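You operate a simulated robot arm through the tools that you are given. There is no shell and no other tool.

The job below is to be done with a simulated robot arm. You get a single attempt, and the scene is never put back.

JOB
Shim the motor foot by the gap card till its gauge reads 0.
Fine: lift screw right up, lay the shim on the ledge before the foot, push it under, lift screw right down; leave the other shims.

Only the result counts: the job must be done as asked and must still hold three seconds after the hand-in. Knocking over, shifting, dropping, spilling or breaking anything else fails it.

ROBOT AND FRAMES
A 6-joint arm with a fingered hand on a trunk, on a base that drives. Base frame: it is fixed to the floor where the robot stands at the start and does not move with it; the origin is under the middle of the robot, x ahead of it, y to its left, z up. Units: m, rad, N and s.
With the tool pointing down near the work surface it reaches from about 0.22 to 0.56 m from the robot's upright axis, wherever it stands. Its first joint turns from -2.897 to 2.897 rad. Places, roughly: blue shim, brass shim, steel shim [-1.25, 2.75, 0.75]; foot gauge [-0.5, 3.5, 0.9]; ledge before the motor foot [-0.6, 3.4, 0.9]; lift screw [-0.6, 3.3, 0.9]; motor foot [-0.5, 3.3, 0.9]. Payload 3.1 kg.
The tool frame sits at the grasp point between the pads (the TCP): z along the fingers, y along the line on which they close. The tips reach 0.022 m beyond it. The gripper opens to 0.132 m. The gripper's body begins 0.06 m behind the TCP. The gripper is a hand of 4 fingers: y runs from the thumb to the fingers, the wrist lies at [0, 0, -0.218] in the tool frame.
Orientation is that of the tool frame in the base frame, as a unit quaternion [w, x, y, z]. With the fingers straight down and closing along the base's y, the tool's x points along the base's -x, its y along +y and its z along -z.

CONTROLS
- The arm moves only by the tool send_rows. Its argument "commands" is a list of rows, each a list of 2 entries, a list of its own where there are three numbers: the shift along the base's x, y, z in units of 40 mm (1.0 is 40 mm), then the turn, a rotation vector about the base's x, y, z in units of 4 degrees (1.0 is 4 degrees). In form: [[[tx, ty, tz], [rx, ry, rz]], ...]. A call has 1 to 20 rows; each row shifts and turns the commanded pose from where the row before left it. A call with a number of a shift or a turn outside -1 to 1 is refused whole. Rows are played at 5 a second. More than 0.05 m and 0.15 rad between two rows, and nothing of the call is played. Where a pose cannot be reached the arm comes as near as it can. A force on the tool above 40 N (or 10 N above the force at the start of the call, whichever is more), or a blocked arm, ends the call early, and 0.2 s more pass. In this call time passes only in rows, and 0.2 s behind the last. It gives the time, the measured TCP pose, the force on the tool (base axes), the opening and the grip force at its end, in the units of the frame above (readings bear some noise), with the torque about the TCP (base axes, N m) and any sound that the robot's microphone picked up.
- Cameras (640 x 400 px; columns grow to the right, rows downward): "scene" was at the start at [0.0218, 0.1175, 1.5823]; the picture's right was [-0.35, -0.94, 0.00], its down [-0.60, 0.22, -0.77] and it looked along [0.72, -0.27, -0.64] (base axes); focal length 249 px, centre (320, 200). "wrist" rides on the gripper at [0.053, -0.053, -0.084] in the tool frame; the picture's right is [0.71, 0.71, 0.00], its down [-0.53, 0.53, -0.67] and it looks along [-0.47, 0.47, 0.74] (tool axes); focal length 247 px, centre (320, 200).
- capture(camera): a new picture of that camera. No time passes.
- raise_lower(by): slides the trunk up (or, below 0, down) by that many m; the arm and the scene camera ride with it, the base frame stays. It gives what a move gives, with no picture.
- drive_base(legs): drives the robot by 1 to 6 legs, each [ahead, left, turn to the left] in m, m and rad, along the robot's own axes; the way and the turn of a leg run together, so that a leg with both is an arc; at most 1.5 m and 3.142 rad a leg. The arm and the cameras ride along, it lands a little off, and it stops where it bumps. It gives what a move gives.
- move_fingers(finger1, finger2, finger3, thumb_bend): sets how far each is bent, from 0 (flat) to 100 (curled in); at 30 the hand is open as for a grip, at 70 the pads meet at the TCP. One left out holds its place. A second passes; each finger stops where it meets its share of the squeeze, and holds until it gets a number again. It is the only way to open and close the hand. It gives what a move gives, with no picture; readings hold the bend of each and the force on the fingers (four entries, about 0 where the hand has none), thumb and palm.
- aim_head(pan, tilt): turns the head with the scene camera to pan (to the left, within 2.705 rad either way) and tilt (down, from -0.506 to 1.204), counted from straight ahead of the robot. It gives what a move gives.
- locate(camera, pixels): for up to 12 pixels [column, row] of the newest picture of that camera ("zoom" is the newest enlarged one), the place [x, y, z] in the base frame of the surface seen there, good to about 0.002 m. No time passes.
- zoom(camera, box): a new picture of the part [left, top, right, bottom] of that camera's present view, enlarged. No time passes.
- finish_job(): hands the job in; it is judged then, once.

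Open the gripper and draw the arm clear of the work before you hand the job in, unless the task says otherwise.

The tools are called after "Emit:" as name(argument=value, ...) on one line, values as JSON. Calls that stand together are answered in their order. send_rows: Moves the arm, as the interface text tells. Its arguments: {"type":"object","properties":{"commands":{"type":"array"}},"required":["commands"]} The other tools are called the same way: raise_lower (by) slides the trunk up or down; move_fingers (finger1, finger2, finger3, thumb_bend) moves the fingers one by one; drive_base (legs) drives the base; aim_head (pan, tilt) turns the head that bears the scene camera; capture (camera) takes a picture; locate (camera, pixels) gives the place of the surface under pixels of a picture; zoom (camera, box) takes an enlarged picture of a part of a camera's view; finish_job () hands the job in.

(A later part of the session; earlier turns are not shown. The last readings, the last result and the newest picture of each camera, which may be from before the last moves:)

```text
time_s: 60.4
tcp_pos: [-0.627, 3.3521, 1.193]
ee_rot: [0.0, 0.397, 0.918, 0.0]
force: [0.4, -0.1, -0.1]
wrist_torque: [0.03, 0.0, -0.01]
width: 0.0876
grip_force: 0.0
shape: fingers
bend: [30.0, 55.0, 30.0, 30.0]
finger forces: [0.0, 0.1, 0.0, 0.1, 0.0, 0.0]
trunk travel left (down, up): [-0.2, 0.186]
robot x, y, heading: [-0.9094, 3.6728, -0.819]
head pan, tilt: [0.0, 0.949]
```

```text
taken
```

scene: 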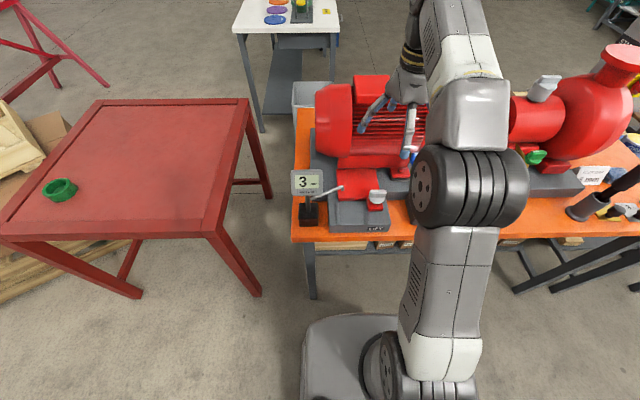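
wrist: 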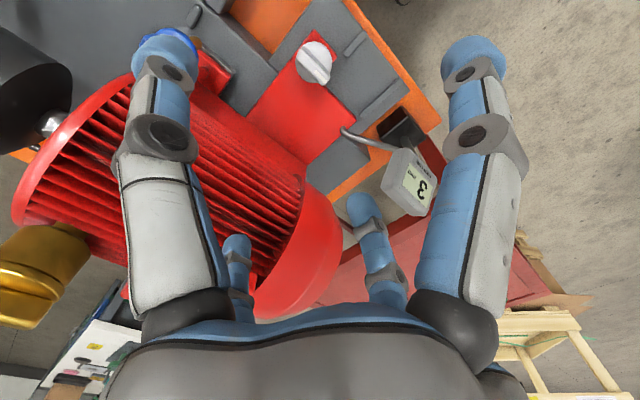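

Finger 1 is on the tool's +x side (toward me), finger 2 on +y, finger 3 on −x and thumb on −y: a cross. Fingers 1 and 3 can squeeze the wing as it lies; I pre-shape the hand and check the motor's nearest surface.

Emit:
move_fingers(finger1=48, finger2=45, finger3=48, thumb_bend=45)

Emit:
capture(camera="wrist")

Emit:
locate(camera="wrist", pixels=[[235, 115], [260, 150], [290, 185], [250, 110], [270, 125], [305, 200], [200, 150], [250, 200], [320, 220], [330, 145]])

```text
time_s: 61.4
tcp_pos: [-0.626, 3.3507, 1.1924]
ee_rot: [0.0, 0.398, 0.917, 0.0]
force: [0.4, 0.4, 0.4]
wrist_torque: [-0.03, -0.01, 0.01]
width: 0.0498
grip_force: 0.0
shape: fingers
bend: [48.0, 45.0, 48.0, 45.0]
finger forces: [0.0, 0.1, 0.0, 0.0, 0.0, 0.1]
trunk travel left (down, up): [-0.2, 0.186]
robot x, y, heading: [-0.912, 3.6731, -0.819]
head pan, tilt: [0.0, 0.949]
```

```text
taken
```

wrist: 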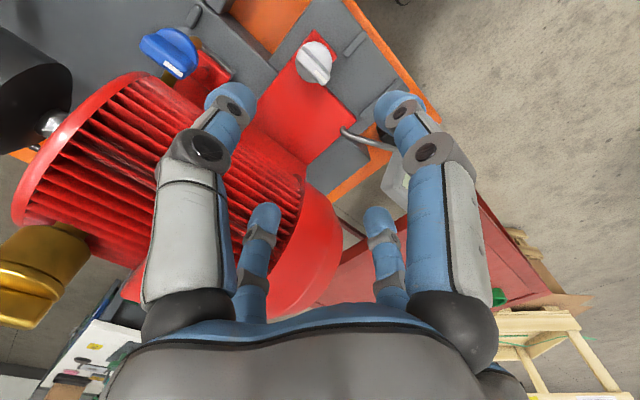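

```text
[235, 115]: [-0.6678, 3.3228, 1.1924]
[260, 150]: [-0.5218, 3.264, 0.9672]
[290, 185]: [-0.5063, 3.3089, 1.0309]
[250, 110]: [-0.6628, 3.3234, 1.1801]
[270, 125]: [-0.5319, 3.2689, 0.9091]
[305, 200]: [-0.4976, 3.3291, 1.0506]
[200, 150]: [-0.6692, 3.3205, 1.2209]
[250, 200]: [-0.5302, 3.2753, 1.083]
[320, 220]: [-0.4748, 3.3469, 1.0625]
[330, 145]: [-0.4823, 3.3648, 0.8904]
```

The motor's nearest surface is ≈0.105 m beyond the knob axis at hand height, enough for the hand. I descend toward the knob to z≈1.03 and look.

Emit:
send_rows(commands=[[[0.06, -0.07, -0.8], [0, 0, 0]], [[0.06, -0.07, -0.8], [0, 0, 0]], [[0, 0, -0.8], [0, 0, 0]], [[0, 0, -0.8], [0, 0, 0]], [[0, 0, -0.8], [0, 0, 0]]])

Emit:
capture(camera="wrist")

Emit:
zoom(camera="scene", box=[285, 130, 425, 230])

```text
time_s: 62.6
tcp_pos: [-0.6214, 3.3456, 1.0326]
ee_rot: [0.0, 0.397, 0.918, 0.0]
force: [-0.1, 0.2, 0.1]
wrist_torque: [-0.01, 0.01, 0.0]
width: 0.0496
grip_force: 0.0
shape: fingers
bend: [48.0, 45.0, 48.0, 45.0]
finger forces: [0.0, 0.1, 0.0, 0.0, 0.1, 0.1]
trunk travel left (down, up): [-0.2, 0.186]
robot x, y, heading: [-0.9097, 3.67, -0.816]
head pan, tilt: [0.0, 0.949]
```

```text
taken
```

wrist: 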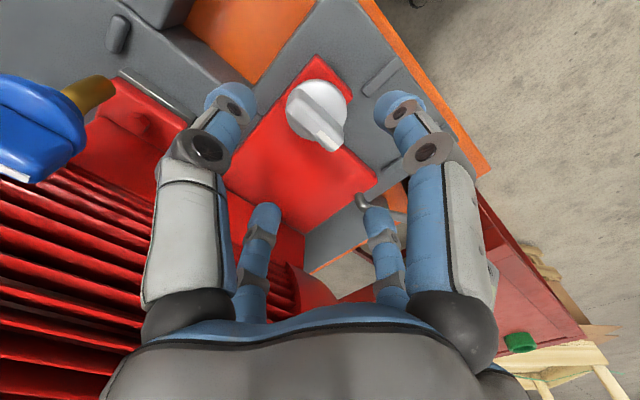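

```text
4.00 times, centred on (355, 180) of scene
```

zoom: 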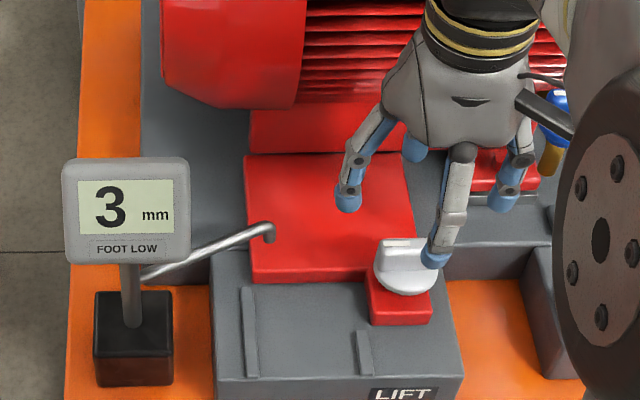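

The knob sits at (318,115) just under the TCP axis, well aligned. The blue handle looks close at the left (40,120), so I check its place before descending.

Emit:
locate(camera="wrist", pixels=[[40, 100], [75, 130], [20, 165], [300, 105], [325, 135], [318, 85], [345, 115], [290, 115], [362, 200], [270, 205]])

```text
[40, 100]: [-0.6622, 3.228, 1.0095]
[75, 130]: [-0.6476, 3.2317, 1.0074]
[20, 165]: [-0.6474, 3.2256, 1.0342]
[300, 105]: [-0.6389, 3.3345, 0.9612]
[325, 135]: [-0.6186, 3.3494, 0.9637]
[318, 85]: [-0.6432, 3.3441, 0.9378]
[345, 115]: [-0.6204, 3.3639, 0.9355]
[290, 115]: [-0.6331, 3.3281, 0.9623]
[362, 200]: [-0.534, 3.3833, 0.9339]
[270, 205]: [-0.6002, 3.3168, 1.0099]
```

The blue handle stands 0.119 m from the knob axis at z≤1.034. I check the thumb's outer knuckle radius to be sure a turn won't touch it.

Emit:
locate(camera="wrist", pixels=[[165, 165], [180, 145], [195, 160], [155, 200], [145, 290], [215, 95], [225, 110], [240, 100], [400, 105], [420, 95], [470, 165], [150, 310]])

```text
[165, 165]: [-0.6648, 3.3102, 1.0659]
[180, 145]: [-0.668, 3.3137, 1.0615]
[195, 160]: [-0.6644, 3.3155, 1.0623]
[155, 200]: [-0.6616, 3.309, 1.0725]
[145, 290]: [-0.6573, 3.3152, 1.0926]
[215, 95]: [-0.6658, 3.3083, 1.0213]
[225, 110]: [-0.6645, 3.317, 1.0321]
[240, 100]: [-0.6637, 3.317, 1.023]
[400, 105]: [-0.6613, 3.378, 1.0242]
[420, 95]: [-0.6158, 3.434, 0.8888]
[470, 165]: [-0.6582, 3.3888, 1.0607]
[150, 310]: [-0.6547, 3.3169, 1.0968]
```

The knuckles lie within ~0.06–0.07 m of the axis, so clear. I descend to z≈0.966 so the fingertips straddle the wing just above the disc.

Emit:
send_rows(commands=[[[0, 0, -0.83], [0, 0, 0]], [[0, 0, -0.83], [0, 0, 0]]])

Emit:
move_fingers(finger1=72, finger3=72)

Emit:
capture(camera="wrist")

Emit:
zoom(camera="scene", box=[285, 130, 425, 230])

```text
time_s: 63.2
tcp_pos: [-0.62, 3.3472, 0.9628]
ee_rot: [0.0, 0.397, 0.918, 0.0]
force: [0.9, -0.9, 0.2]
wrist_torque: [-0.01, -0.03, -0.03]
width: 0.0495
grip_force: 0.2
shape: fingers
bend: [48.0, 45.0, 48.0, 45.0]
finger forces: [0.1, 0.0, 0.0, 0.0, 0.1, 0.0]
trunk travel left (down, up): [-0.2, 0.186]
robot x, y, heading: [-0.9118, 3.6743, -0.814]
head pan, tilt: [0.0, 0.949]
```

```text
time_s: 64.2
tcp_pos: [-0.6207, 3.347, 0.9657]
ee_rot: [0.001, 0.398, 0.918, -0.001]
force: [2.3, -0.3, 6.3]
wrist_torque: [-0.08, -0.07, 0.0]
width: 0.0363
grip_force: 7.4
shape: fingers
bend: [64.0, 45.0, 62.0, 45.0]
finger forces: [6.2, 0.0, 8.9, 0.0, 0.0, 0.0]
trunk travel left (down, up): [-0.2, 0.186]
robot x, y, heading: [-0.9109, 3.6712, -0.813]
head pan, tilt: [0.0, 0.949]
```

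```text
taken
```

wrist: 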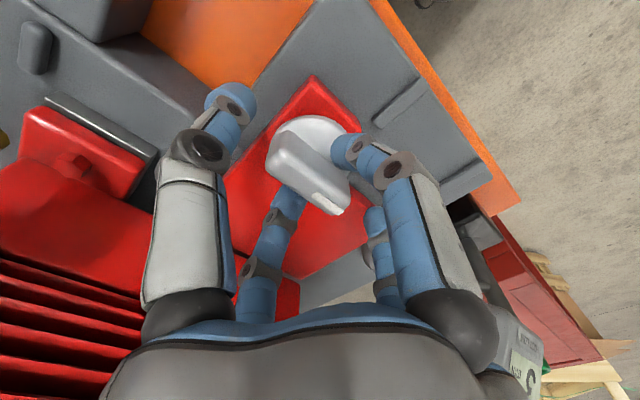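

```text
4.00 times, centred on (355, 180) of scene
```

zoom: 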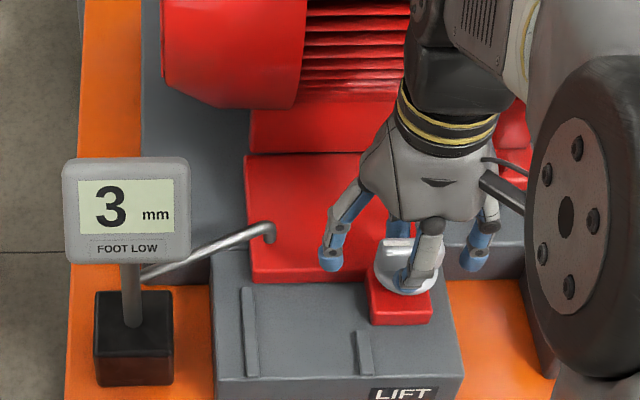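

Fingers 1 and 3 grip the wing (6 and 9 N). I try a small turn of 12° clockwise from above and read torque and gauge.

Emit:
send_rows(commands=[[[0, 0, 0], [0, 0, -1]], [[0, 0, 0], [0, 0, -1]], [[0, 0, 0], [0, 0, -1]]])

Emit:
capture(camera="wrist")

Emit:
zoom(camera="scene", box=[285, 130, 425, 230])

```text
time_s: 65.0
tcp_pos: [-0.6201, 3.3466, 0.9638]
ee_rot: [0.0, 0.492, 0.871, 0.0]
force: [6.6, -1.8, 9.8]
wrist_torque: [-0.26, -0.24, 0.09]
width: 0.0347
grip_force: 8.8
shape: fingers
bend: [66.0, 45.0, 62.0, 45.0]
finger forces: [4.1, 0.0, 13.6, 0.0, 0.1, 0.0]
trunk travel left (down, up): [-0.2, 0.186]
robot x, y, heading: [-0.9108, 3.6725, -0.818]
head pan, tilt: [0.0, 0.949]
```

```text
taken
```

wrist: 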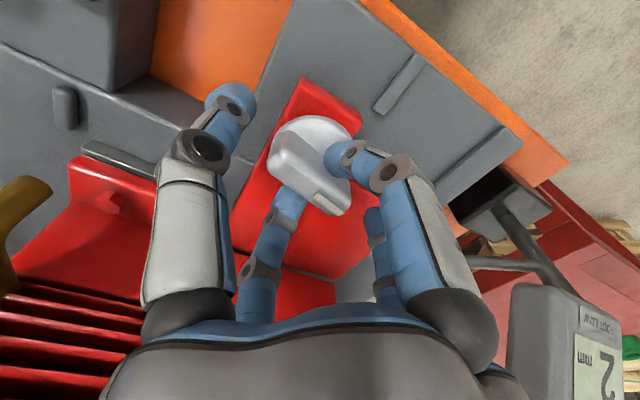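

```text
4.00 times, centred on (355, 180) of scene
```

zoom: 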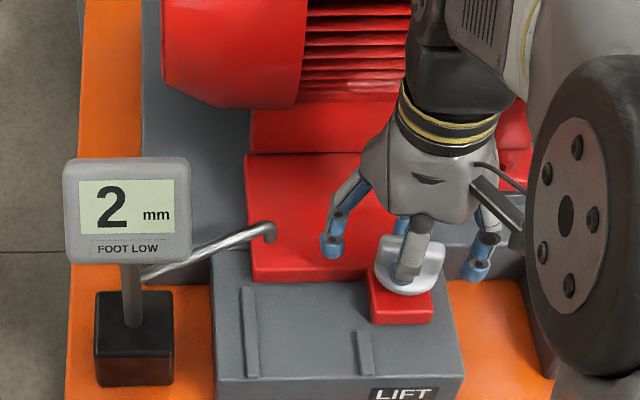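

The gauge went to 2 mm: clockwise lifts the foot. The upward force grew to ~10 N because the knob rises, so I continue clockwise with a slight upward follow.

Emit:
send_rows(commands=[[[0, 0, 0.05], [0, 0, -1]], [[0, 0, 0.012], [0, 0, -1]], [[0, 0, 0.012], [0, 0, -1]], [[0, 0, 0.012], [0, 0, -1]], [[0, 0, 0.012], [0, 0, -1]]])

Emit:
zoom(camera="scene", box=[285, 130, 425, 230])

```text
time_s: 66.2
tcp_pos: [-0.6211, 3.346, 0.9677]
ee_rot: [-0.001, 0.635, 0.772, -0.001]
force: [1.8, 0.0, -5.9]
wrist_torque: [-0.03, -0.02, 0.02]
width: 0.035
grip_force: 4.4
shape: fingers
bend: [67.0, 45.0, 65.0, 45.0]
finger forces: [3.6, 0.1, 4.6, 0.0, 0.0, 0.1]
trunk travel left (down, up): [-0.2, 0.186]
robot x, y, heading: [-0.9079, 3.6752, -0.815]
head pan, tilt: [0.0, 0.949]
```

```text
4.00 times, centred on (355, 180) of scene
```

zoom: 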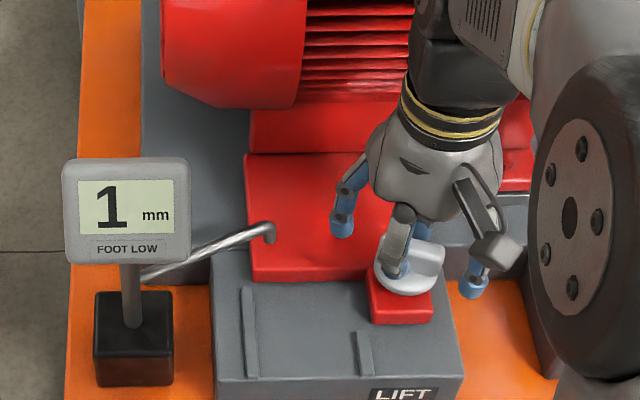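

The gauge reads 1 mm after 32° turned, with low force. I continue clockwise.

Emit:
send_rows(commands=[[[0, 0, 0.012], [0, 0, -1]], [[0, 0, 0.012], [0, 0, -1]], [[0, 0, 0.012], [0, 0, -1]], [[0, 0, 0.012], [0, 0, -1]], [[0, 0, 0.012], [0, 0, -1]], [[0, 0, 0.012], [0, 0, -1]]])

Emit:
capture(camera="wrist")

Emit:
zoom(camera="scene", box=[285, 130, 425, 230])

```text
time_s: 67.6
tcp_pos: [-0.6193, 3.3443, 0.9705]
ee_rot: [-0.001, 0.782, 0.623, -0.001]
force: [0.1, -0.4, -5.8]
wrist_torque: [-0.01, -0.03, 0.05]
width: 0.0351
grip_force: 3.7
shape: fingers
bend: [66.0, 45.0, 65.0, 45.0]
finger forces: [3.5, 0.0, 4.6, 0.0, 0.0, 0.1]
trunk travel left (down, up): [-0.2, 0.186]
robot x, y, heading: [-0.9111, 3.671, -0.817]
head pan, tilt: [0.0, 0.949]
```

```text
taken
```

wrist: 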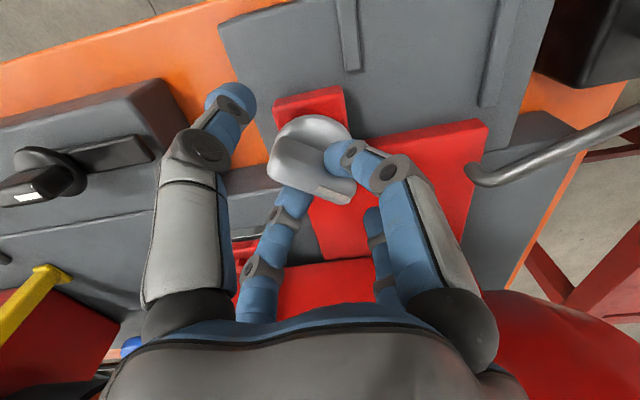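

```text
4.00 times, centred on (355, 180) of scene
```

zoom: 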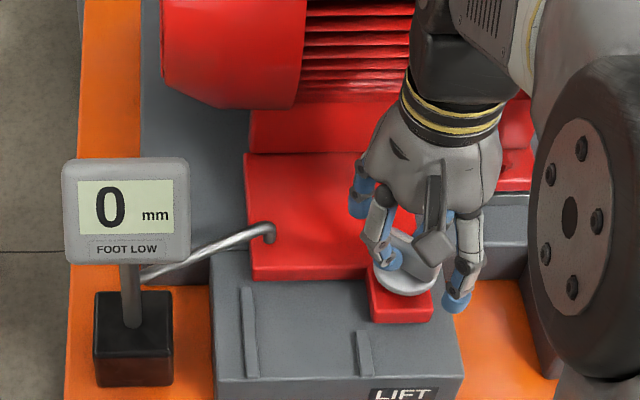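

The gauge reads 0 after 56°; the screw isn't at its stop yet. I continue clockwise in the same manner, watching the torque.

Emit:
send_rows(commands=[[[0, 0, 0.012], [0, 0, -1]], [[0, 0, 0.012], [0, 0, -1]], [[0, 0, 0.012], [0, 0, -1]], [[0, 0, 0.012], [0, 0, -1]], [[0, 0, 0.012], [0, 0, -1]], [[0, 0, 0.012], [0, 0, -1]]])

Emit:
capture(camera="wrist")

Emit:
zoom(camera="scene", box=[285, 130, 425, 230])

```text
time_s: 69.0
tcp_pos: [-0.6203, 3.3443, 0.9721]
ee_rot: [-0.001, 0.894, 0.447, -0.001]
force: [3.1, -3.7, -4.1]
wrist_torque: [-0.02, -0.06, 0.03]
width: 0.0345
grip_force: 4.7
shape: fingers
bend: [67.0, 45.0, 65.0, 45.0]
finger forces: [2.9, 0.0, 5.8, 0.0, 0.0, 0.1]
trunk travel left (down, up): [-0.2, 0.186]
robot x, y, heading: [-0.9105, 3.6749, -0.817]
head pan, tilt: [0.0, 0.949]
```

```text
taken
```

wrist: 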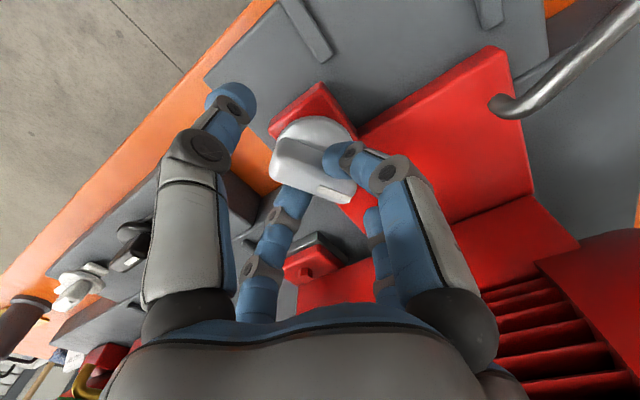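

```text
4.00 times, centred on (355, 180) of scene
```

zoom: 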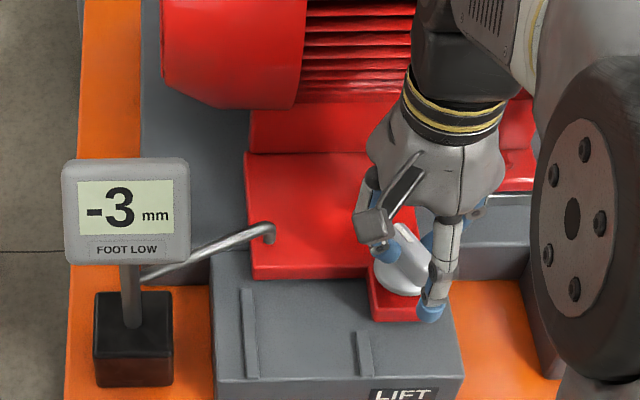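

The gauge reads −3 (foot lifted 6 mm so far), torque still low, so not at the stop. I keep turning clockwise.

Emit:
send_rows(commands=[[[0, 0, 0.012], [0, 0, -1]], [[0, 0, 0.012], [0, 0, -1]], [[0, 0, 0.012], [0, 0, -1]], [[0, 0, 0.012], [0, 0, -1]]])

Emit:
capture(camera="wrist")

Emit:
zoom(camera="scene", box=[285, 130, 425, 230])

```text
time_s: 70.0
tcp_pos: [-0.62, 3.344, 0.9754]
ee_rot: [-0.001, 0.948, 0.318, 0.001]
force: [1.5, -5.6, -4.9]
wrist_torque: [-0.07, -0.05, 0.06]
width: 0.0347
grip_force: 4.1
shape: fingers
bend: [67.0, 45.0, 64.0, 45.0]
finger forces: [2.4, 0.1, 6.5, 0.1, 0.0, 0.0]
trunk travel left (down, up): [-0.2, 0.186]
robot x, y, heading: [-0.9114, 3.6725, -0.815]
head pan, tilt: [0.0, 0.949]
```

```text
taken
```

wrist: 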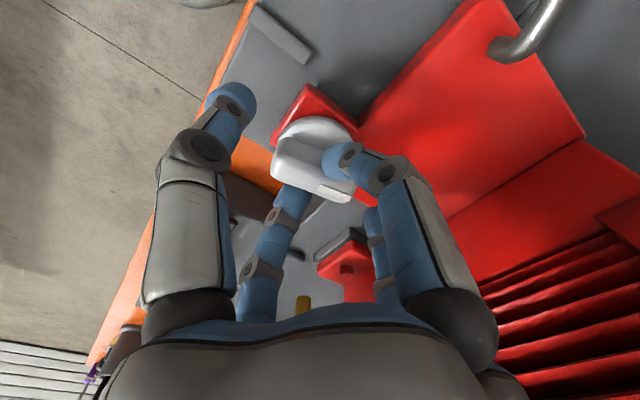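

```text
4.00 times, centred on (355, 180) of scene
```

zoom: 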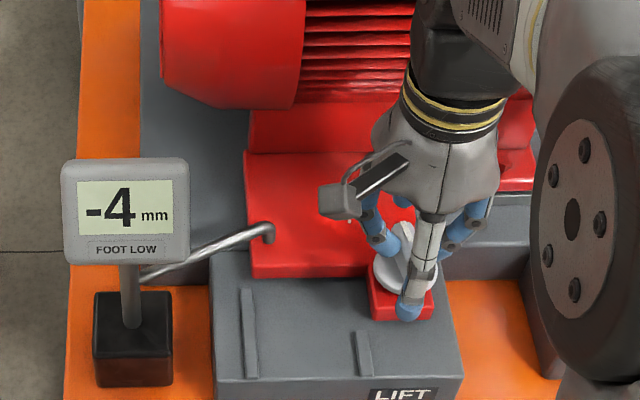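

At 96° the gauge reads −4. The −5 N z-force shows I rise a bit faster than the knob, so I continue the turn without rising.

Emit:
send_rows(commands=[[[0, 0, 0], [0, 0, -1]], [[0, 0, 0], [0, 0, -1]], [[0, 0, 0], [0, 0, -1]], [[0, 0, 0], [0, 0, -1]], [[0, 0, 0], [0, 0, -1]]])

Emit:
capture(camera="wrist")

Emit:
zoom(camera="scene", box=[285, 130, 425, 230])

```text
time_s: 71.2
tcp_pos: [-0.6196, 3.3446, 0.9773]
ee_rot: [-0.001, 0.989, 0.149, -0.001]
force: [0.5, -6.4, -4.5]
wrist_torque: [-0.12, 0.01, 0.06]
width: 0.0346
grip_force: 3.9
shape: fingers
bend: [67.0, 45.0, 64.0, 45.0]
finger forces: [2.7, 0.1, 5.9, 0.1, 0.1, 0.1]
trunk travel left (down, up): [-0.2, 0.186]
robot x, y, heading: [-0.9136, 3.6714, -0.816]
head pan, tilt: [0.0, 0.949]
```

```text
taken
```

wrist: 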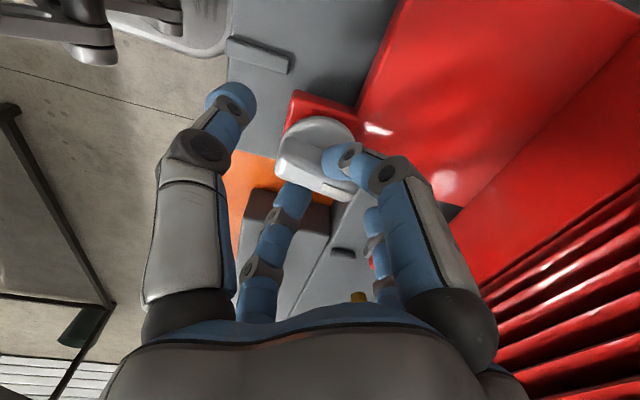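

```text
4.00 times, centred on (355, 180) of scene
```

zoom: 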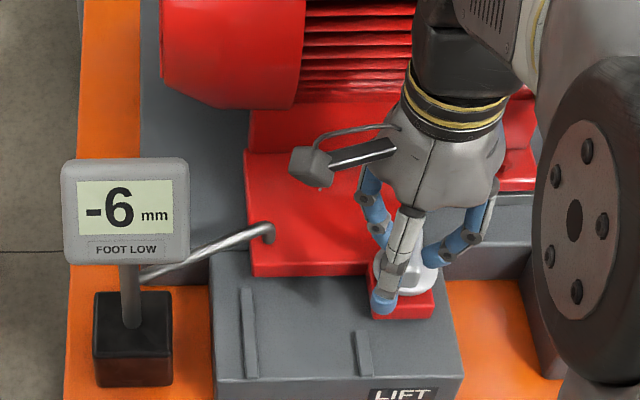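

At 116° the gauge reads −6 and it still turns freely. I go on clockwise.

Emit:
send_rows(commands=[[[0, 0, 0], [0, 0, -1]], [[0, 0, 0], [0, 0, -1]], [[0, 0, 0], [0, 0, -1]], [[0, 0, 0], [0, 0, -1]], [[0, 0, 0], [0, 0, -1]], [[0, 0, 0], [0, 0, -1]]])

Emit:
capture(camera="wrist")

Emit:
zoom(camera="scene", box=[285, 130, 425, 230])

```text
time_s: 72.6
tcp_pos: [-0.6215, 3.3432, 0.9773]
ee_rot: [-0.001, 0.998, -0.06, 0.0]
force: [-1.4, -5.3, -4.0]
wrist_torque: [-0.12, 0.04, 0.05]
width: 0.0347
grip_force: 5.2
shape: fingers
bend: [67.0, 45.0, 64.0, 45.0]
finger forces: [4.0, 0.0, 7.3, 0.0, 0.1, 0.0]
trunk travel left (down, up): [-0.2, 0.186]
robot x, y, heading: [-0.9107, 3.6752, -0.82]
head pan, tilt: [0.0, 0.949]
```

```text
taken
```

wrist: 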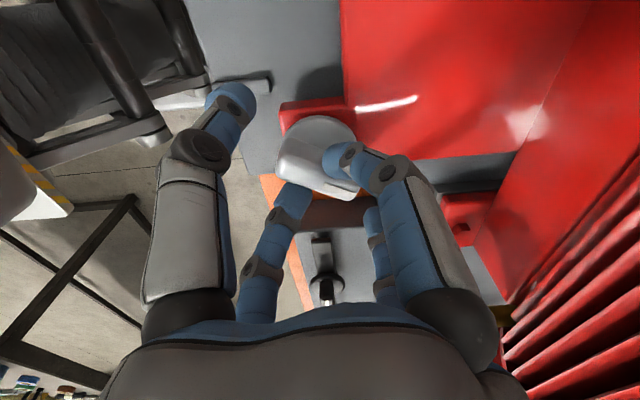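

```text
4.00 times, centred on (355, 180) of scene
```

zoom: 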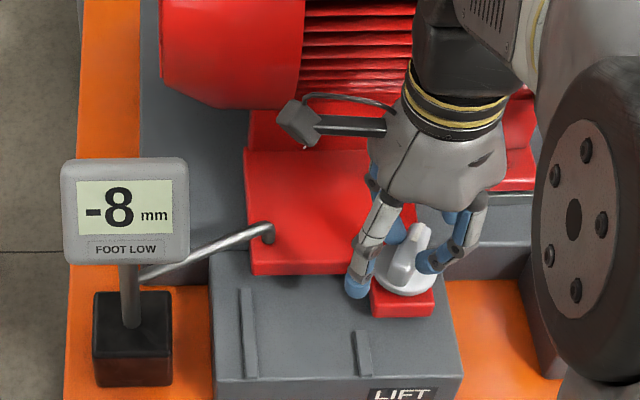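

At 140° the gauge reads −8, still moving freely. I continue in small steps and watch the camera bracket's gap to the motor.

Emit:
send_rows(commands=[[[0, 0, 0], [0, 0, -1]], [[0, 0, 0], [0, 0, -1]], [[0, 0, 0], [0, 0, -1]], [[0, 0, 0], [0, 0, -1]]])

Emit:
capture(camera="wrist")

Emit:
zoom(camera="scene", box=[285, 130, 425, 230])

```text
time_s: 73.6
tcp_pos: [-0.6212, 3.3442, 0.9754]
ee_rot: [-0.001, 0.98, -0.198, 0.001]
force: [-6.0, -10.1, 1.8]
wrist_torque: [-0.22, 0.12, 0.51]
width: 0.0348
grip_force: 15.9
shape: fingers
bend: [66.0, 45.0, 64.0, 45.0]
finger forces: [12.3, 0.0, 20.5, 0.0, 0.0, 0.1]
trunk travel left (down, up): [-0.2, 0.186]
robot x, y, heading: [-0.9107, 3.6728, -0.815]
head pan, tilt: [0.0, 0.949]
```

```text
taken
```

wrist: 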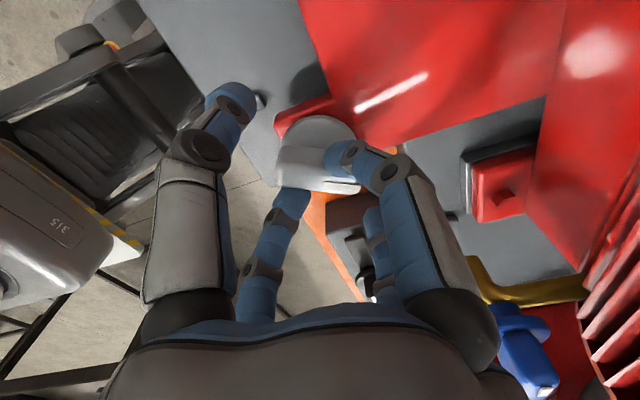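

```text
4.00 times, centred on (355, 180) of scene
```

zoom: 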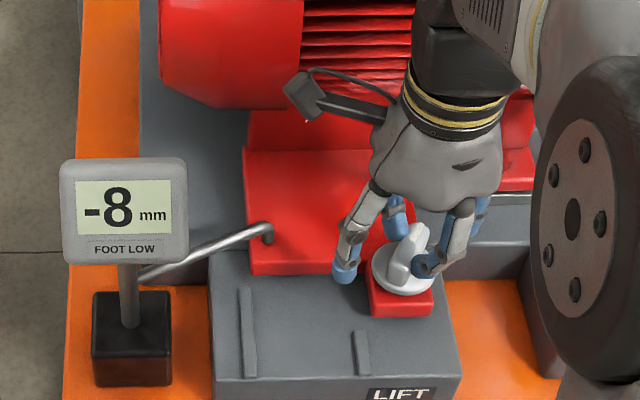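

The turning torque jumped to 0.51 N·m with the gauge holding at −8: the screw is at its upper stop. I release the wing and raise the hand straight up.

Emit:
move_fingers(finger1=46, finger3=46)

Emit:
send_rows(commands=[[[0, 0, 0.7], [0, 0, 0]], [[0, 0, 1], [0, 0, 0]], [[0, 0, 1], [0, 0, 0]], [[0, 0, 1], [0, 0, 0]], [[0, 0, 1], [0, 0, 0]]])

Emit:
zoom(camera="scene", box=[285, 130, 425, 230])

```text
time_s: 74.6
tcp_pos: [-0.6197, 3.3456, 0.9754]
ee_rot: [0.0, 0.98, -0.198, 0.0]
force: [0.9, -0.6, 0.8]
wrist_torque: [0.01, 0.02, -0.02]
width: 0.0513
grip_force: 0.1
shape: fingers
bend: [46.0, 45.0, 46.0, 45.0]
finger forces: [0.0, 0.0, 0.0, 0.0, 0.0, 0.1]
trunk travel left (down, up): [-0.2, 0.186]
robot x, y, heading: [-0.9121, 3.6714, -0.81]
head pan, tilt: [0.0, 0.949]
```

```text
time_s: 75.8
tcp_pos: [-0.6194, 3.3433, 1.1632]
ee_rot: [-0.001, 0.98, -0.198, -0.001]
force: [-0.4, -0.6, 0.5]
wrist_torque: [0.0, 0.02, 0.0]
width: 0.0516
grip_force: 0.1
shape: fingers
bend: [46.0, 45.0, 46.0, 45.0]
finger forces: [0.1, 0.0, 0.1, 0.0, 0.0, 0.0]
trunk travel left (down, up): [-0.2, 0.186]
robot x, y, heading: [-0.9126, 3.6725, -0.817]
head pan, tilt: [0.0, 0.949]
```

```text
4.00 times, centred on (355, 180) of scene
```

zoom: 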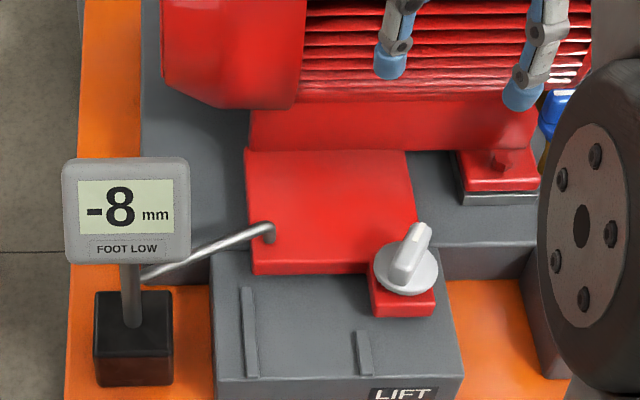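

The knob stayed and the gauge holds −8 mm. Now I measure the ledge channel (ridges at zoom (247–257,290–378) and (362–368,330–375)) and the foot's front edge.

Emit:
locate(camera="zoom", pixels=[[262, 300], [266, 370], [352, 340], [357, 368], [300, 280], [340, 280], [260, 278], [300, 262], [340, 262], [366, 300], [310, 330], [310, 375]])

Emit:
zoom(camera="scene", box=[330, 185, 400, 233])

Emit:
locate(camera="zoom", pixels=[[65, 180], [95, 365], [240, 250], [260, 365], [110, 165], [260, 165], [100, 145], [260, 145], [45, 180], [285, 250], [150, 200], [180, 370]])

```text
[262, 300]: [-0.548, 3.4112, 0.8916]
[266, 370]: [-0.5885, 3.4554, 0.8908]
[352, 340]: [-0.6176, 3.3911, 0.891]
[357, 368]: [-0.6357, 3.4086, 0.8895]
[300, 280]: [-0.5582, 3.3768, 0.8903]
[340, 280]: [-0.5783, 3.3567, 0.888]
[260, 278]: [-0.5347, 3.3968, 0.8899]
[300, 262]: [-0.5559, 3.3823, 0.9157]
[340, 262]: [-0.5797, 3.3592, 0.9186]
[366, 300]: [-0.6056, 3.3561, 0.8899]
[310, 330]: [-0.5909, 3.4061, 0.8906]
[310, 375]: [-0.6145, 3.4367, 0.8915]
```

```text
8.33 times, centred on (365, 209) of scene
```

zoom: 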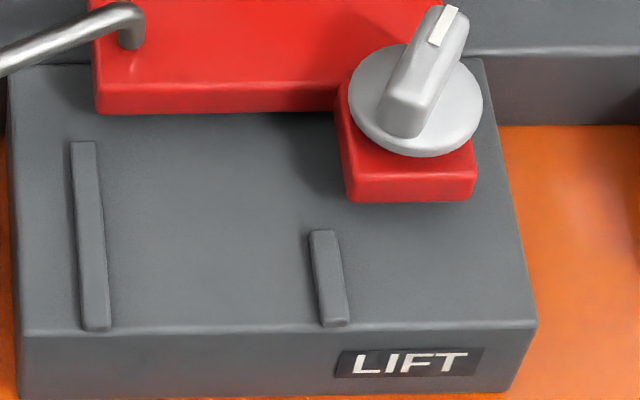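

```text
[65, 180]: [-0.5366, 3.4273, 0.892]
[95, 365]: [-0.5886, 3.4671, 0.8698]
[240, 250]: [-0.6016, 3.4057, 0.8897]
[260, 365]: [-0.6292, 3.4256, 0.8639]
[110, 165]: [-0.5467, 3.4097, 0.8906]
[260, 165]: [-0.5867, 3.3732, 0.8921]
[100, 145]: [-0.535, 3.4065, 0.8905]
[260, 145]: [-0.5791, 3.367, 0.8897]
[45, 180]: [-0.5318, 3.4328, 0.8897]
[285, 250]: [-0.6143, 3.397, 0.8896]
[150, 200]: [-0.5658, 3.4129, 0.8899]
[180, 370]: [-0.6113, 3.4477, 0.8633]
```

The ledge top is at z≈0.890. I locate points tight against the ridges' inner edges, the foot's lower front edge and the block's front edge to get the channel's exact line.

Emit:
locate(camera="zoom", pixels=[[114, 322], [108, 260], [102, 190], [100, 160], [306, 238], [310, 270], [314, 300], [317, 322], [130, 117], [220, 117], [310, 117], [200, 325]])

Emit:
locate(camera="zoom", pixels=[[130, 100], [220, 98], [310, 96], [340, 150], [350, 205], [410, 206], [410, 185], [105, 10], [230, 10], [88, 250], [330, 280], [215, 220]])

```text
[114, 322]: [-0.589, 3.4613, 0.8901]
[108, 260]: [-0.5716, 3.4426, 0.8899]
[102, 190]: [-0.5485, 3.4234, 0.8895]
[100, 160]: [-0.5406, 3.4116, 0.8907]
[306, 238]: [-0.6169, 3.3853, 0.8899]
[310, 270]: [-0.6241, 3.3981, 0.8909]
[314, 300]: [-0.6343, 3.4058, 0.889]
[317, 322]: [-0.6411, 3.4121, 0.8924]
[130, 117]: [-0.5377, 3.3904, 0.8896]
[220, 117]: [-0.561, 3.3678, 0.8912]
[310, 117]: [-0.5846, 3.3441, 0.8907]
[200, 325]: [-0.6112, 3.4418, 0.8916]
```

```text
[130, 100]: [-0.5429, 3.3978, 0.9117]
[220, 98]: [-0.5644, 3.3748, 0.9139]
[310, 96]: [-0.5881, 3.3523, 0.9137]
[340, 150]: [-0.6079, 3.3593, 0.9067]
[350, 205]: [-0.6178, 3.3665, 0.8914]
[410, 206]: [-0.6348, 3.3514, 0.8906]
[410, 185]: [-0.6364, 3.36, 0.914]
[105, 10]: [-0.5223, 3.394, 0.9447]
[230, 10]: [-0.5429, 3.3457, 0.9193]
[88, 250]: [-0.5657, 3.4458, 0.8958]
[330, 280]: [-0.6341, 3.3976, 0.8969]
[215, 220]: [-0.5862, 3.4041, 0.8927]
```

The channel runs along n=(−0.70,0.71), about 72 mm wide centred on a≈1.970 (a=0.713x+0.701y), ledge n from 2.803 (foot face) to 2.886. I now turn the wrist back counter-clockwise to a table-aligned pose for handling the shim.

Emit:
send_rows(commands=[[[0, 0, 0.2], [0, 0, 1]], [[0, 0, 0.2], [0, 0, 1]], [[0, 0, 0], [0, 0, 1]], [[0, 0, 0], [0, 0, 1]], [[0, 0, 0], [0, 0, 1]], [[0, 0, 0], [0, 0, 1]], [[0, 0, 0], [0, 0, 1]], [[0, 0, 0], [0, 0, 1]], [[0, 0, 0], [0, 0, 1]], [[0, 0, 0], [0, 0, 1]], [[0, 0, 0], [0, 0, 1]], [[0, 0, 0], [0, 0, 1]], [[0, 0, 0], [0, 0, 1]], [[0, 0, 0], [0, 0, 1]], [[0, 0, 0], [0, 0, 1]], [[0, 0, 0], [0, 0, 1]], [[0, 0, 0], [0, 0, 1]], [[0, 0, 0], [0, 0, 1]]])

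Emit:
send_rows(commands=[[[0, 0, 0], [0, 0, 1]], [[0, 0, 0], [0, 0, 1]], [[0, 0, 0], [0, 0, 1]], [[0, 0, 0], [0, 0, 1]], [[0, 0, 0], [0, 0, 1]], [[0, 0, 0], [0, 0, 1]], [[0, 0, 0], [0, 0, 1]], [[0, 0, 0], [0, 0, 1]], [[0, 0, 0], [0, 0, 1]], [[0, 0, 0], [0, 0, 1]], [[0, 0, 0], [0, 0, 1]], [[0, 0, 0], [0, 0, 1]], [[0, 0, 0], [0, 0, 1]], [[0, 0, 0], [0, 0, 1]], [[0, 0, 0], [0, 0, 1]], [[0, 0, 0], [0, 0, 1]], [[0, 0, 0], [0, 0, 1]], [[0, 0, 0], [0, 0, 0.6]]])

Emit:
raise_lower(by=0.08)

```text
time_s: 79.6
tcp_pos: [-0.6196, 3.345, 1.1794]
ee_rot: [0.001, 0.909, 0.417, 0.0]
force: [-0.8, -0.3, 0.0]
wrist_torque: [0.01, 0.01, 0.03]
width: 0.0516
grip_force: 0.0
shape: fingers
bend: [46.0, 45.0, 46.0, 45.0]
finger forces: [0.0, 0.1, 0.0, 0.1, 0.1, 0.0]
trunk travel left (down, up): [-0.2, 0.186]
robot x, y, heading: [-0.9155, 3.6697, -0.817]
head pan, tilt: [0.0, 0.949]
```

```text
time_s: 83.4
tcp_pos: [-0.621, 3.3474, 1.1798]
ee_rot: [0.0, 0.502, 0.865, 0.0]
force: [-0.2, 0.1, -0.4]
wrist_torque: [-0.01, -0.02, -0.02]
width: 0.0514
grip_force: 0.1
shape: fingers
bend: [46.0, 45.0, 46.0, 45.0]
finger forces: [0.0, 0.0, 0.0, 0.0, 0.0, 0.1]
trunk travel left (down, up): [-0.2, 0.186]
robot x, y, heading: [-0.9081, 3.673, -0.812]
head pan, tilt: [0.0, 0.949]
```

```text
time_s: 84.6
tcp_pos: [-0.6198, 3.3475, 1.2587]
ee_rot: [0.0, 0.503, 0.864, 0.0]
force: [0.6, 0.4, 0.0]
wrist_torque: [0.0, -0.01, 0.0]
width: 0.0516
grip_force: 0.1
shape: fingers
bend: [46.0, 45.0, 46.0, 45.0]
finger forces: [0.0, 0.1, 0.0, 0.0, 0.0, 0.1]
trunk travel left (down, up): [-0.28, 0.106]
robot x, y, heading: [-0.9153, 3.6722, -0.819]
head pan, tilt: [0.0, 0.949]
```

The tool's x axis now points at 119.6° as wanted. I drive 0.86 m to the right, back to the shims.

Emit:
drive_base(legs=[[0.0, -0.86, 0.02]])

Emit:
aim_head(pan=0.0, tilt=1.0)

Emit:
capture(camera="scene")

Emit:
capture(camera="wrist")

```text
time_s: 89.2
tcp_pos: [-1.2322, 2.7481, 1.2587]
ee_rot: [0.0, 0.487, 0.873, 0.0]
force: [0.0, 0.6, -0.3]
wrist_torque: [0.0, 0.0, 0.03]
width: 0.0513
grip_force: 0.1
shape: fingers
bend: [46.0, 45.0, 46.0, 45.0]
finger forces: [0.0, 0.0, 0.0, 0.0, 0.1, 0.1]
trunk travel left (down, up): [-0.28, 0.106]
robot x, y, heading: [-1.5393, 3.0661, -0.778]
head pan, tilt: [0.0, 0.949]
```

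```text
time_s: 89.8
tcp_pos: [-1.2321, 2.7495, 1.2591]
ee_rot: [0.0, 0.487, 0.873, 0.0]
force: [0.4, 0.5, -1.2]
wrist_torque: [-0.02, -0.01, 0.01]
width: 0.0516
grip_force: 0.1
shape: fingers
bend: [46.0, 45.0, 46.0, 45.0]
finger forces: [0.0, 0.0, 0.1, 0.1, 0.0, 0.0]
trunk travel left (down, up): [-0.28, 0.106]
robot x, y, heading: [-1.5363, 3.062, -0.779]
head pan, tilt: [0.0, 1.0]
```

```text
taken
```

scene: 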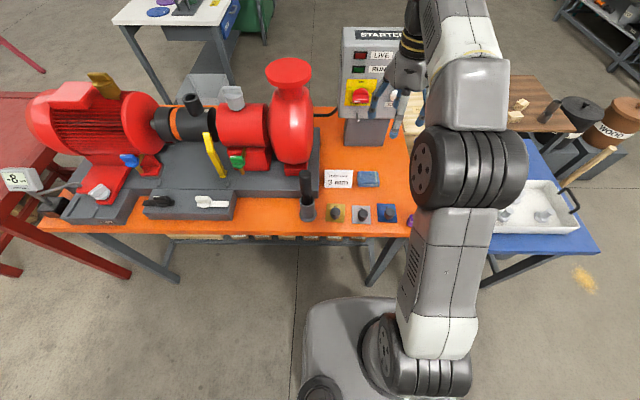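

```text
taken
```

wrist: 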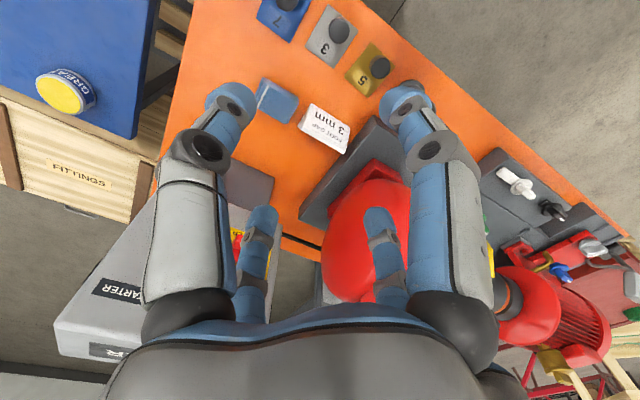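

The wrist view shows the shims at (285,20), (332,40), (370,68). I zoom in to read the steel one's number and measure it.

Emit:
zoom(camera="wrist", box=[250, 0, 410, 100])

Emit:
zoom(camera="scene", box=[320, 195, 410, 235])

Emit:
locate(camera="zoom", pixels=[[290, 120], [220, 75], [365, 77], [370, 200], [225, 200], [300, 75], [300, 200], [160, 110], [425, 120], [290, 160], [222, 140], [368, 140]])

```text
4.00 times, centred on (330, 50) of wrist
```

zoom: 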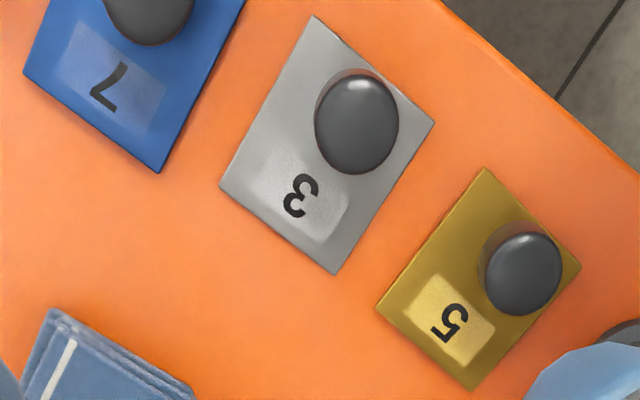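

```text
7.11 times, centred on (365, 215) of scene
```

zoom: 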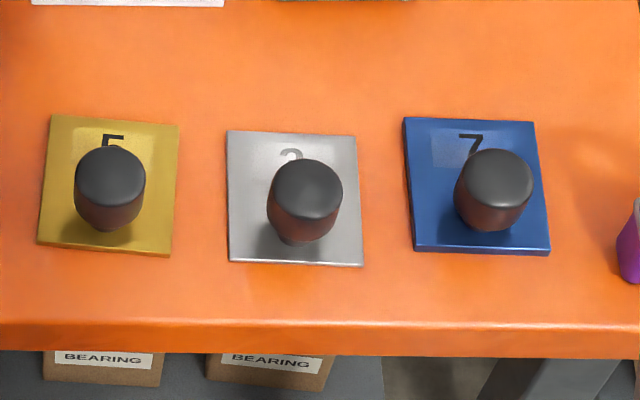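

```text
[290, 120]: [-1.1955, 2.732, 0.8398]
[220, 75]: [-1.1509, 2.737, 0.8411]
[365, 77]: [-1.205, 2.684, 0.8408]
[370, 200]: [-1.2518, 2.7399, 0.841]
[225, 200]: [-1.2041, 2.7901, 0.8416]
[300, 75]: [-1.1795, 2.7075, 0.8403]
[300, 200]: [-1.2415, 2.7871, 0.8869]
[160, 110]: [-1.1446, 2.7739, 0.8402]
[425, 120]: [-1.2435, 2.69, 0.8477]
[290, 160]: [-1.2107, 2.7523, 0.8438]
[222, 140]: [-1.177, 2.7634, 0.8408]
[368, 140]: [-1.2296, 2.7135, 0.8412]
```

The steel shim reads "3" clearly. I measure its corners, knob and stem from the newest scene zoom.

Emit:
locate(camera="zoom", pixels=[[231, 134], [352, 141], [359, 261], [233, 257], [306, 180], [272, 180], [340, 185], [306, 162], [296, 241], [270, 215], [336, 220], [305, 205]])

Emit:
zoom(camera="wrist", box=[295, 0, 375, 70])

Emit:
locate(camera="zoom", pixels=[[185, 45], [415, 230], [225, 470], [10, 330], [265, 230], [200, 225], [340, 230], [265, 160], [265, 300], [230, 270]])

```text
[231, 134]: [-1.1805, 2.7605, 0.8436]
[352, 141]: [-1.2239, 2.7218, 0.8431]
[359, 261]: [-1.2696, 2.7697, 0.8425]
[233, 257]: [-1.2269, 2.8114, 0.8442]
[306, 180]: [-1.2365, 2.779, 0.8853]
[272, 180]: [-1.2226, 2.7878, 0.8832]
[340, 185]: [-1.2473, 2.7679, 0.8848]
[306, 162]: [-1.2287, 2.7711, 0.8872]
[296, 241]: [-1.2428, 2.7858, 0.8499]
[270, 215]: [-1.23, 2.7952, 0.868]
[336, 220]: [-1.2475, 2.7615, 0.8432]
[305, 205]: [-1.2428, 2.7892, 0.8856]
```

```text
5.71 times, centred on (335, 35) of wrist
```

zoom: 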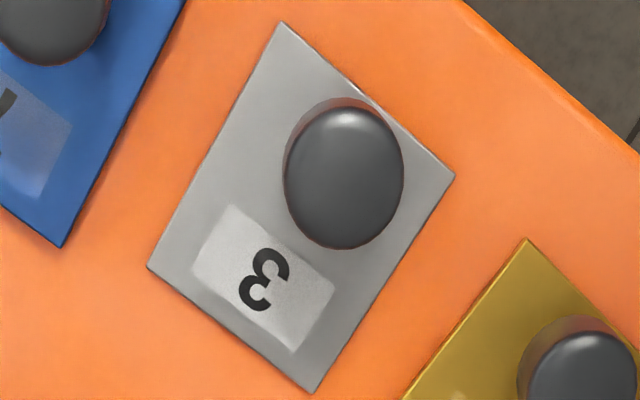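

```text
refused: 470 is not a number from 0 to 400
```

Steel shim: plate ≈62×74 mm, 3 mm thick, knob axis ≈(−1.238,2.781), 33 mm wide, top z≈0.886. I lower the trunk and bring the hand above this knob.

Emit:
raise_lower(by=-0.16)

Emit:
send_rows(commands=[[[-0.07, 0.39, -0.4], [0, 0, 0]], [[-0.08, 0.4, -0.5], [0, 0, 0]], [[0, 0, -0.8], [0, 0, 0]]])

Emit:
capture(camera="wrist")

Emit:
zoom(camera="scene", box=[290, 150, 430, 240])

```text
time_s: 91.7
tcp_pos: [-1.2323, 2.7481, 1.0987]
ee_rot: [0.0, 0.487, 0.873, 0.001]
force: [0.2, -0.6, -0.7]
wrist_torque: [0.0, -0.02, 0.01]
width: 0.0512
grip_force: 0.1
shape: fingers
bend: [46.0, 45.0, 46.0, 45.0]
finger forces: [0.1, 0.0, 0.0, 0.1, 0.0, 0.1]
trunk travel left (down, up): [-0.12, 0.266]
robot x, y, heading: [-1.5362, 3.062, -0.776]
head pan, tilt: [0.0, 1.0]
```

```text
time_s: 92.5
tcp_pos: [-1.2387, 2.7802, 1.0331]
ee_rot: [0.0, 0.488, 0.873, 0.0]
force: [-0.2, 0.4, -0.1]
wrist_torque: [-0.02, -0.01, -0.04]
width: 0.0516
grip_force: 0.1
shape: fingers
bend: [46.0, 45.0, 46.0, 45.0]
finger forces: [0.0, 0.0, 0.0, 0.0, 0.0, 0.0]
trunk travel left (down, up): [-0.12, 0.266]
robot x, y, heading: [-1.5385, 3.0632, -0.779]
head pan, tilt: [0.0, 1.0]
```

```text
taken
```

wrist: 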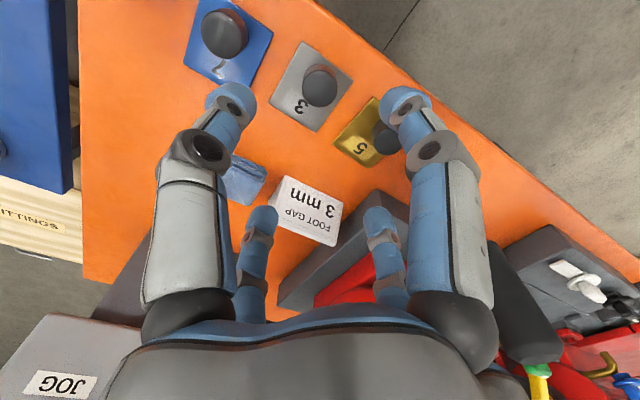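

```text
4.44 times, centred on (360, 195) of scene
```

zoom: 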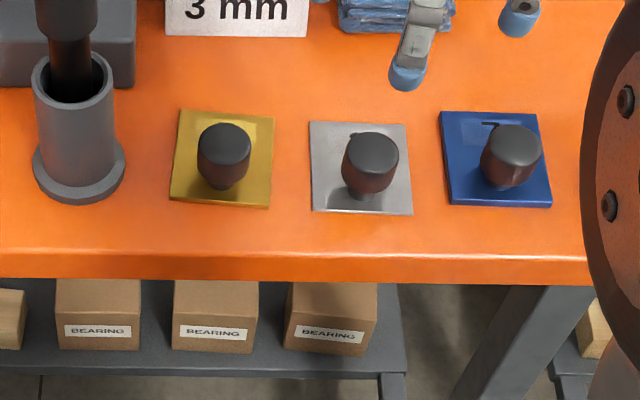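

The knob at (320,86) is right under the TCP axis. The black handle in its holder shows at the right (520,310); I check how near it is before descending.

Emit:
locate(camera="wrist", pixels=[[505, 270], [520, 310], [540, 350], [500, 245], [555, 340], [320, 86], [305, 80], [335, 88], [300, 110], [540, 385]])

```text
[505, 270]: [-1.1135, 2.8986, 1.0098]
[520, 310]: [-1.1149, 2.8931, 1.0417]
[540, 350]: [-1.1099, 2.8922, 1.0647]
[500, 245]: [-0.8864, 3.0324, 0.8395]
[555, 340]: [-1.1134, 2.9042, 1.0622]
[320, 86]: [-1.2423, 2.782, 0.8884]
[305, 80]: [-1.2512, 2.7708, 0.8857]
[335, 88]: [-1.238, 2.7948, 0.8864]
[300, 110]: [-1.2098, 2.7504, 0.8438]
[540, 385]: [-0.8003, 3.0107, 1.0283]
```

The handle is 0.175 m away from the axis, well clear. I descend to z≈0.874 around the steel knob and close all four fingers gently in steps.

Emit:
send_rows(commands=[[[-0.03, 0.05, -1], [0, 0, 0]], [[0, 0, -1], [0, 0, 0]], [[0, 0, -1], [0, 0, 0]], [[0, 0, -0.95], [0, 0, 0]]])

Emit:
capture(camera="wrist")

Emit:
zoom(camera="scene", box=[290, 150, 430, 240])

```text
time_s: 93.5
tcp_pos: [-1.2383, 2.7833, 0.8731]
ee_rot: [0.0, 0.487, 0.873, -0.001]
force: [1.0, -0.2, 0.2]
wrist_torque: [0.01, 0.0, -0.02]
width: 0.0515
grip_force: 0.1
shape: fingers
bend: [46.0, 45.0, 46.0, 45.0]
finger forces: [0.1, 0.0, 0.1, 0.0, 0.1, 0.0]
trunk travel left (down, up): [-0.12, 0.266]
robot x, y, heading: [-1.5344, 3.0671, -0.78]
head pan, tilt: [0.0, 1.0]
```

```text
taken
```

wrist: 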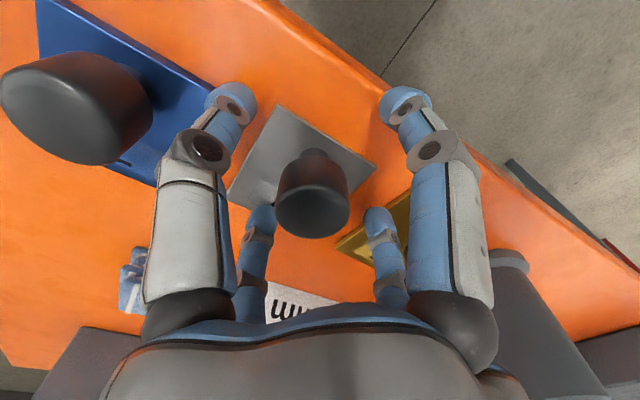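

```text
4.44 times, centred on (360, 195) of scene
```

zoom: 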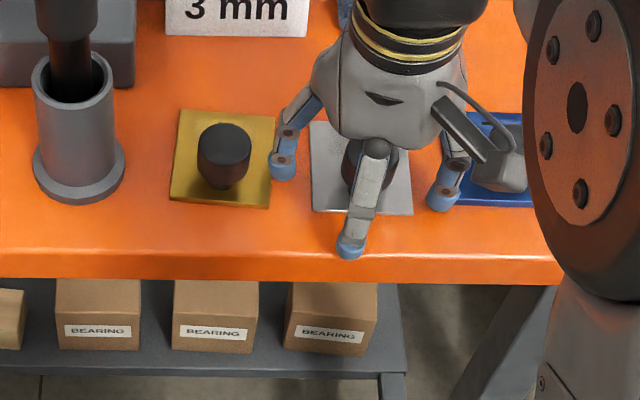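

The fingers stand around the knob with clear gaps; forces are near zero. I close all four fingers onto the knob.

Emit:
move_fingers(finger1=70, finger2=70, finger3=70, thumb_bend=70)

Emit:
capture(camera="wrist")

Emit:
zoom(camera="scene", box=[290, 150, 430, 240])

```text
time_s: 94.5
tcp_pos: [-1.238, 2.7834, 0.875]
ee_rot: [0.0, 0.487, 0.874, 0.0]
force: [-0.3, 0.7, -1.3]
wrist_torque: [0.02, 0.06, -0.02]
width: 0.0043
grip_force: 8.4
shape: fingers
bend: [65.0, 64.0, 65.0, 66.0]
finger forces: [3.6, 4.5, 3.7, 0.0, 5.6, 0.1]
trunk travel left (down, up): [-0.12, 0.266]
robot x, y, heading: [-1.5325, 3.0631, -0.778]
head pan, tilt: [0.0, 1.0]
```

```text
taken
```

wrist: 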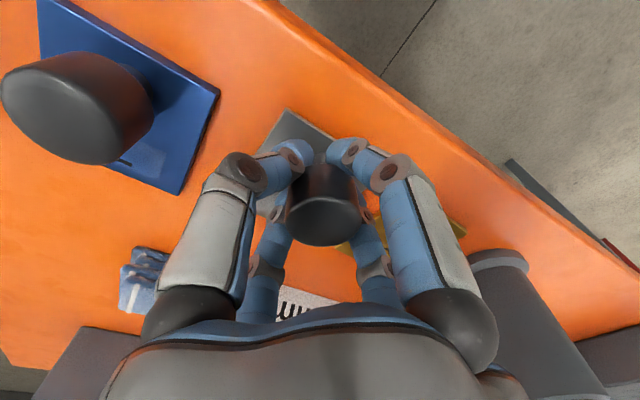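

```text
4.44 times, centred on (360, 195) of scene
```

zoom: 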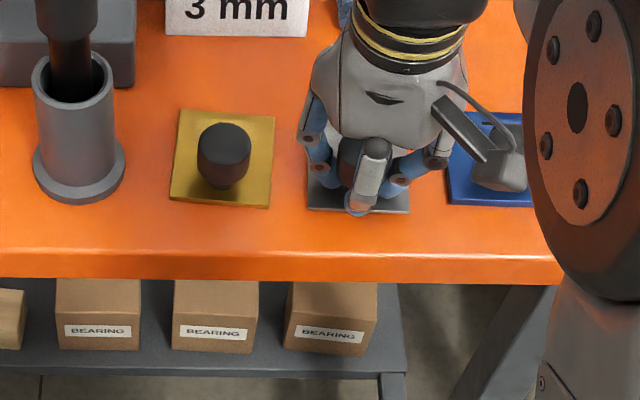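

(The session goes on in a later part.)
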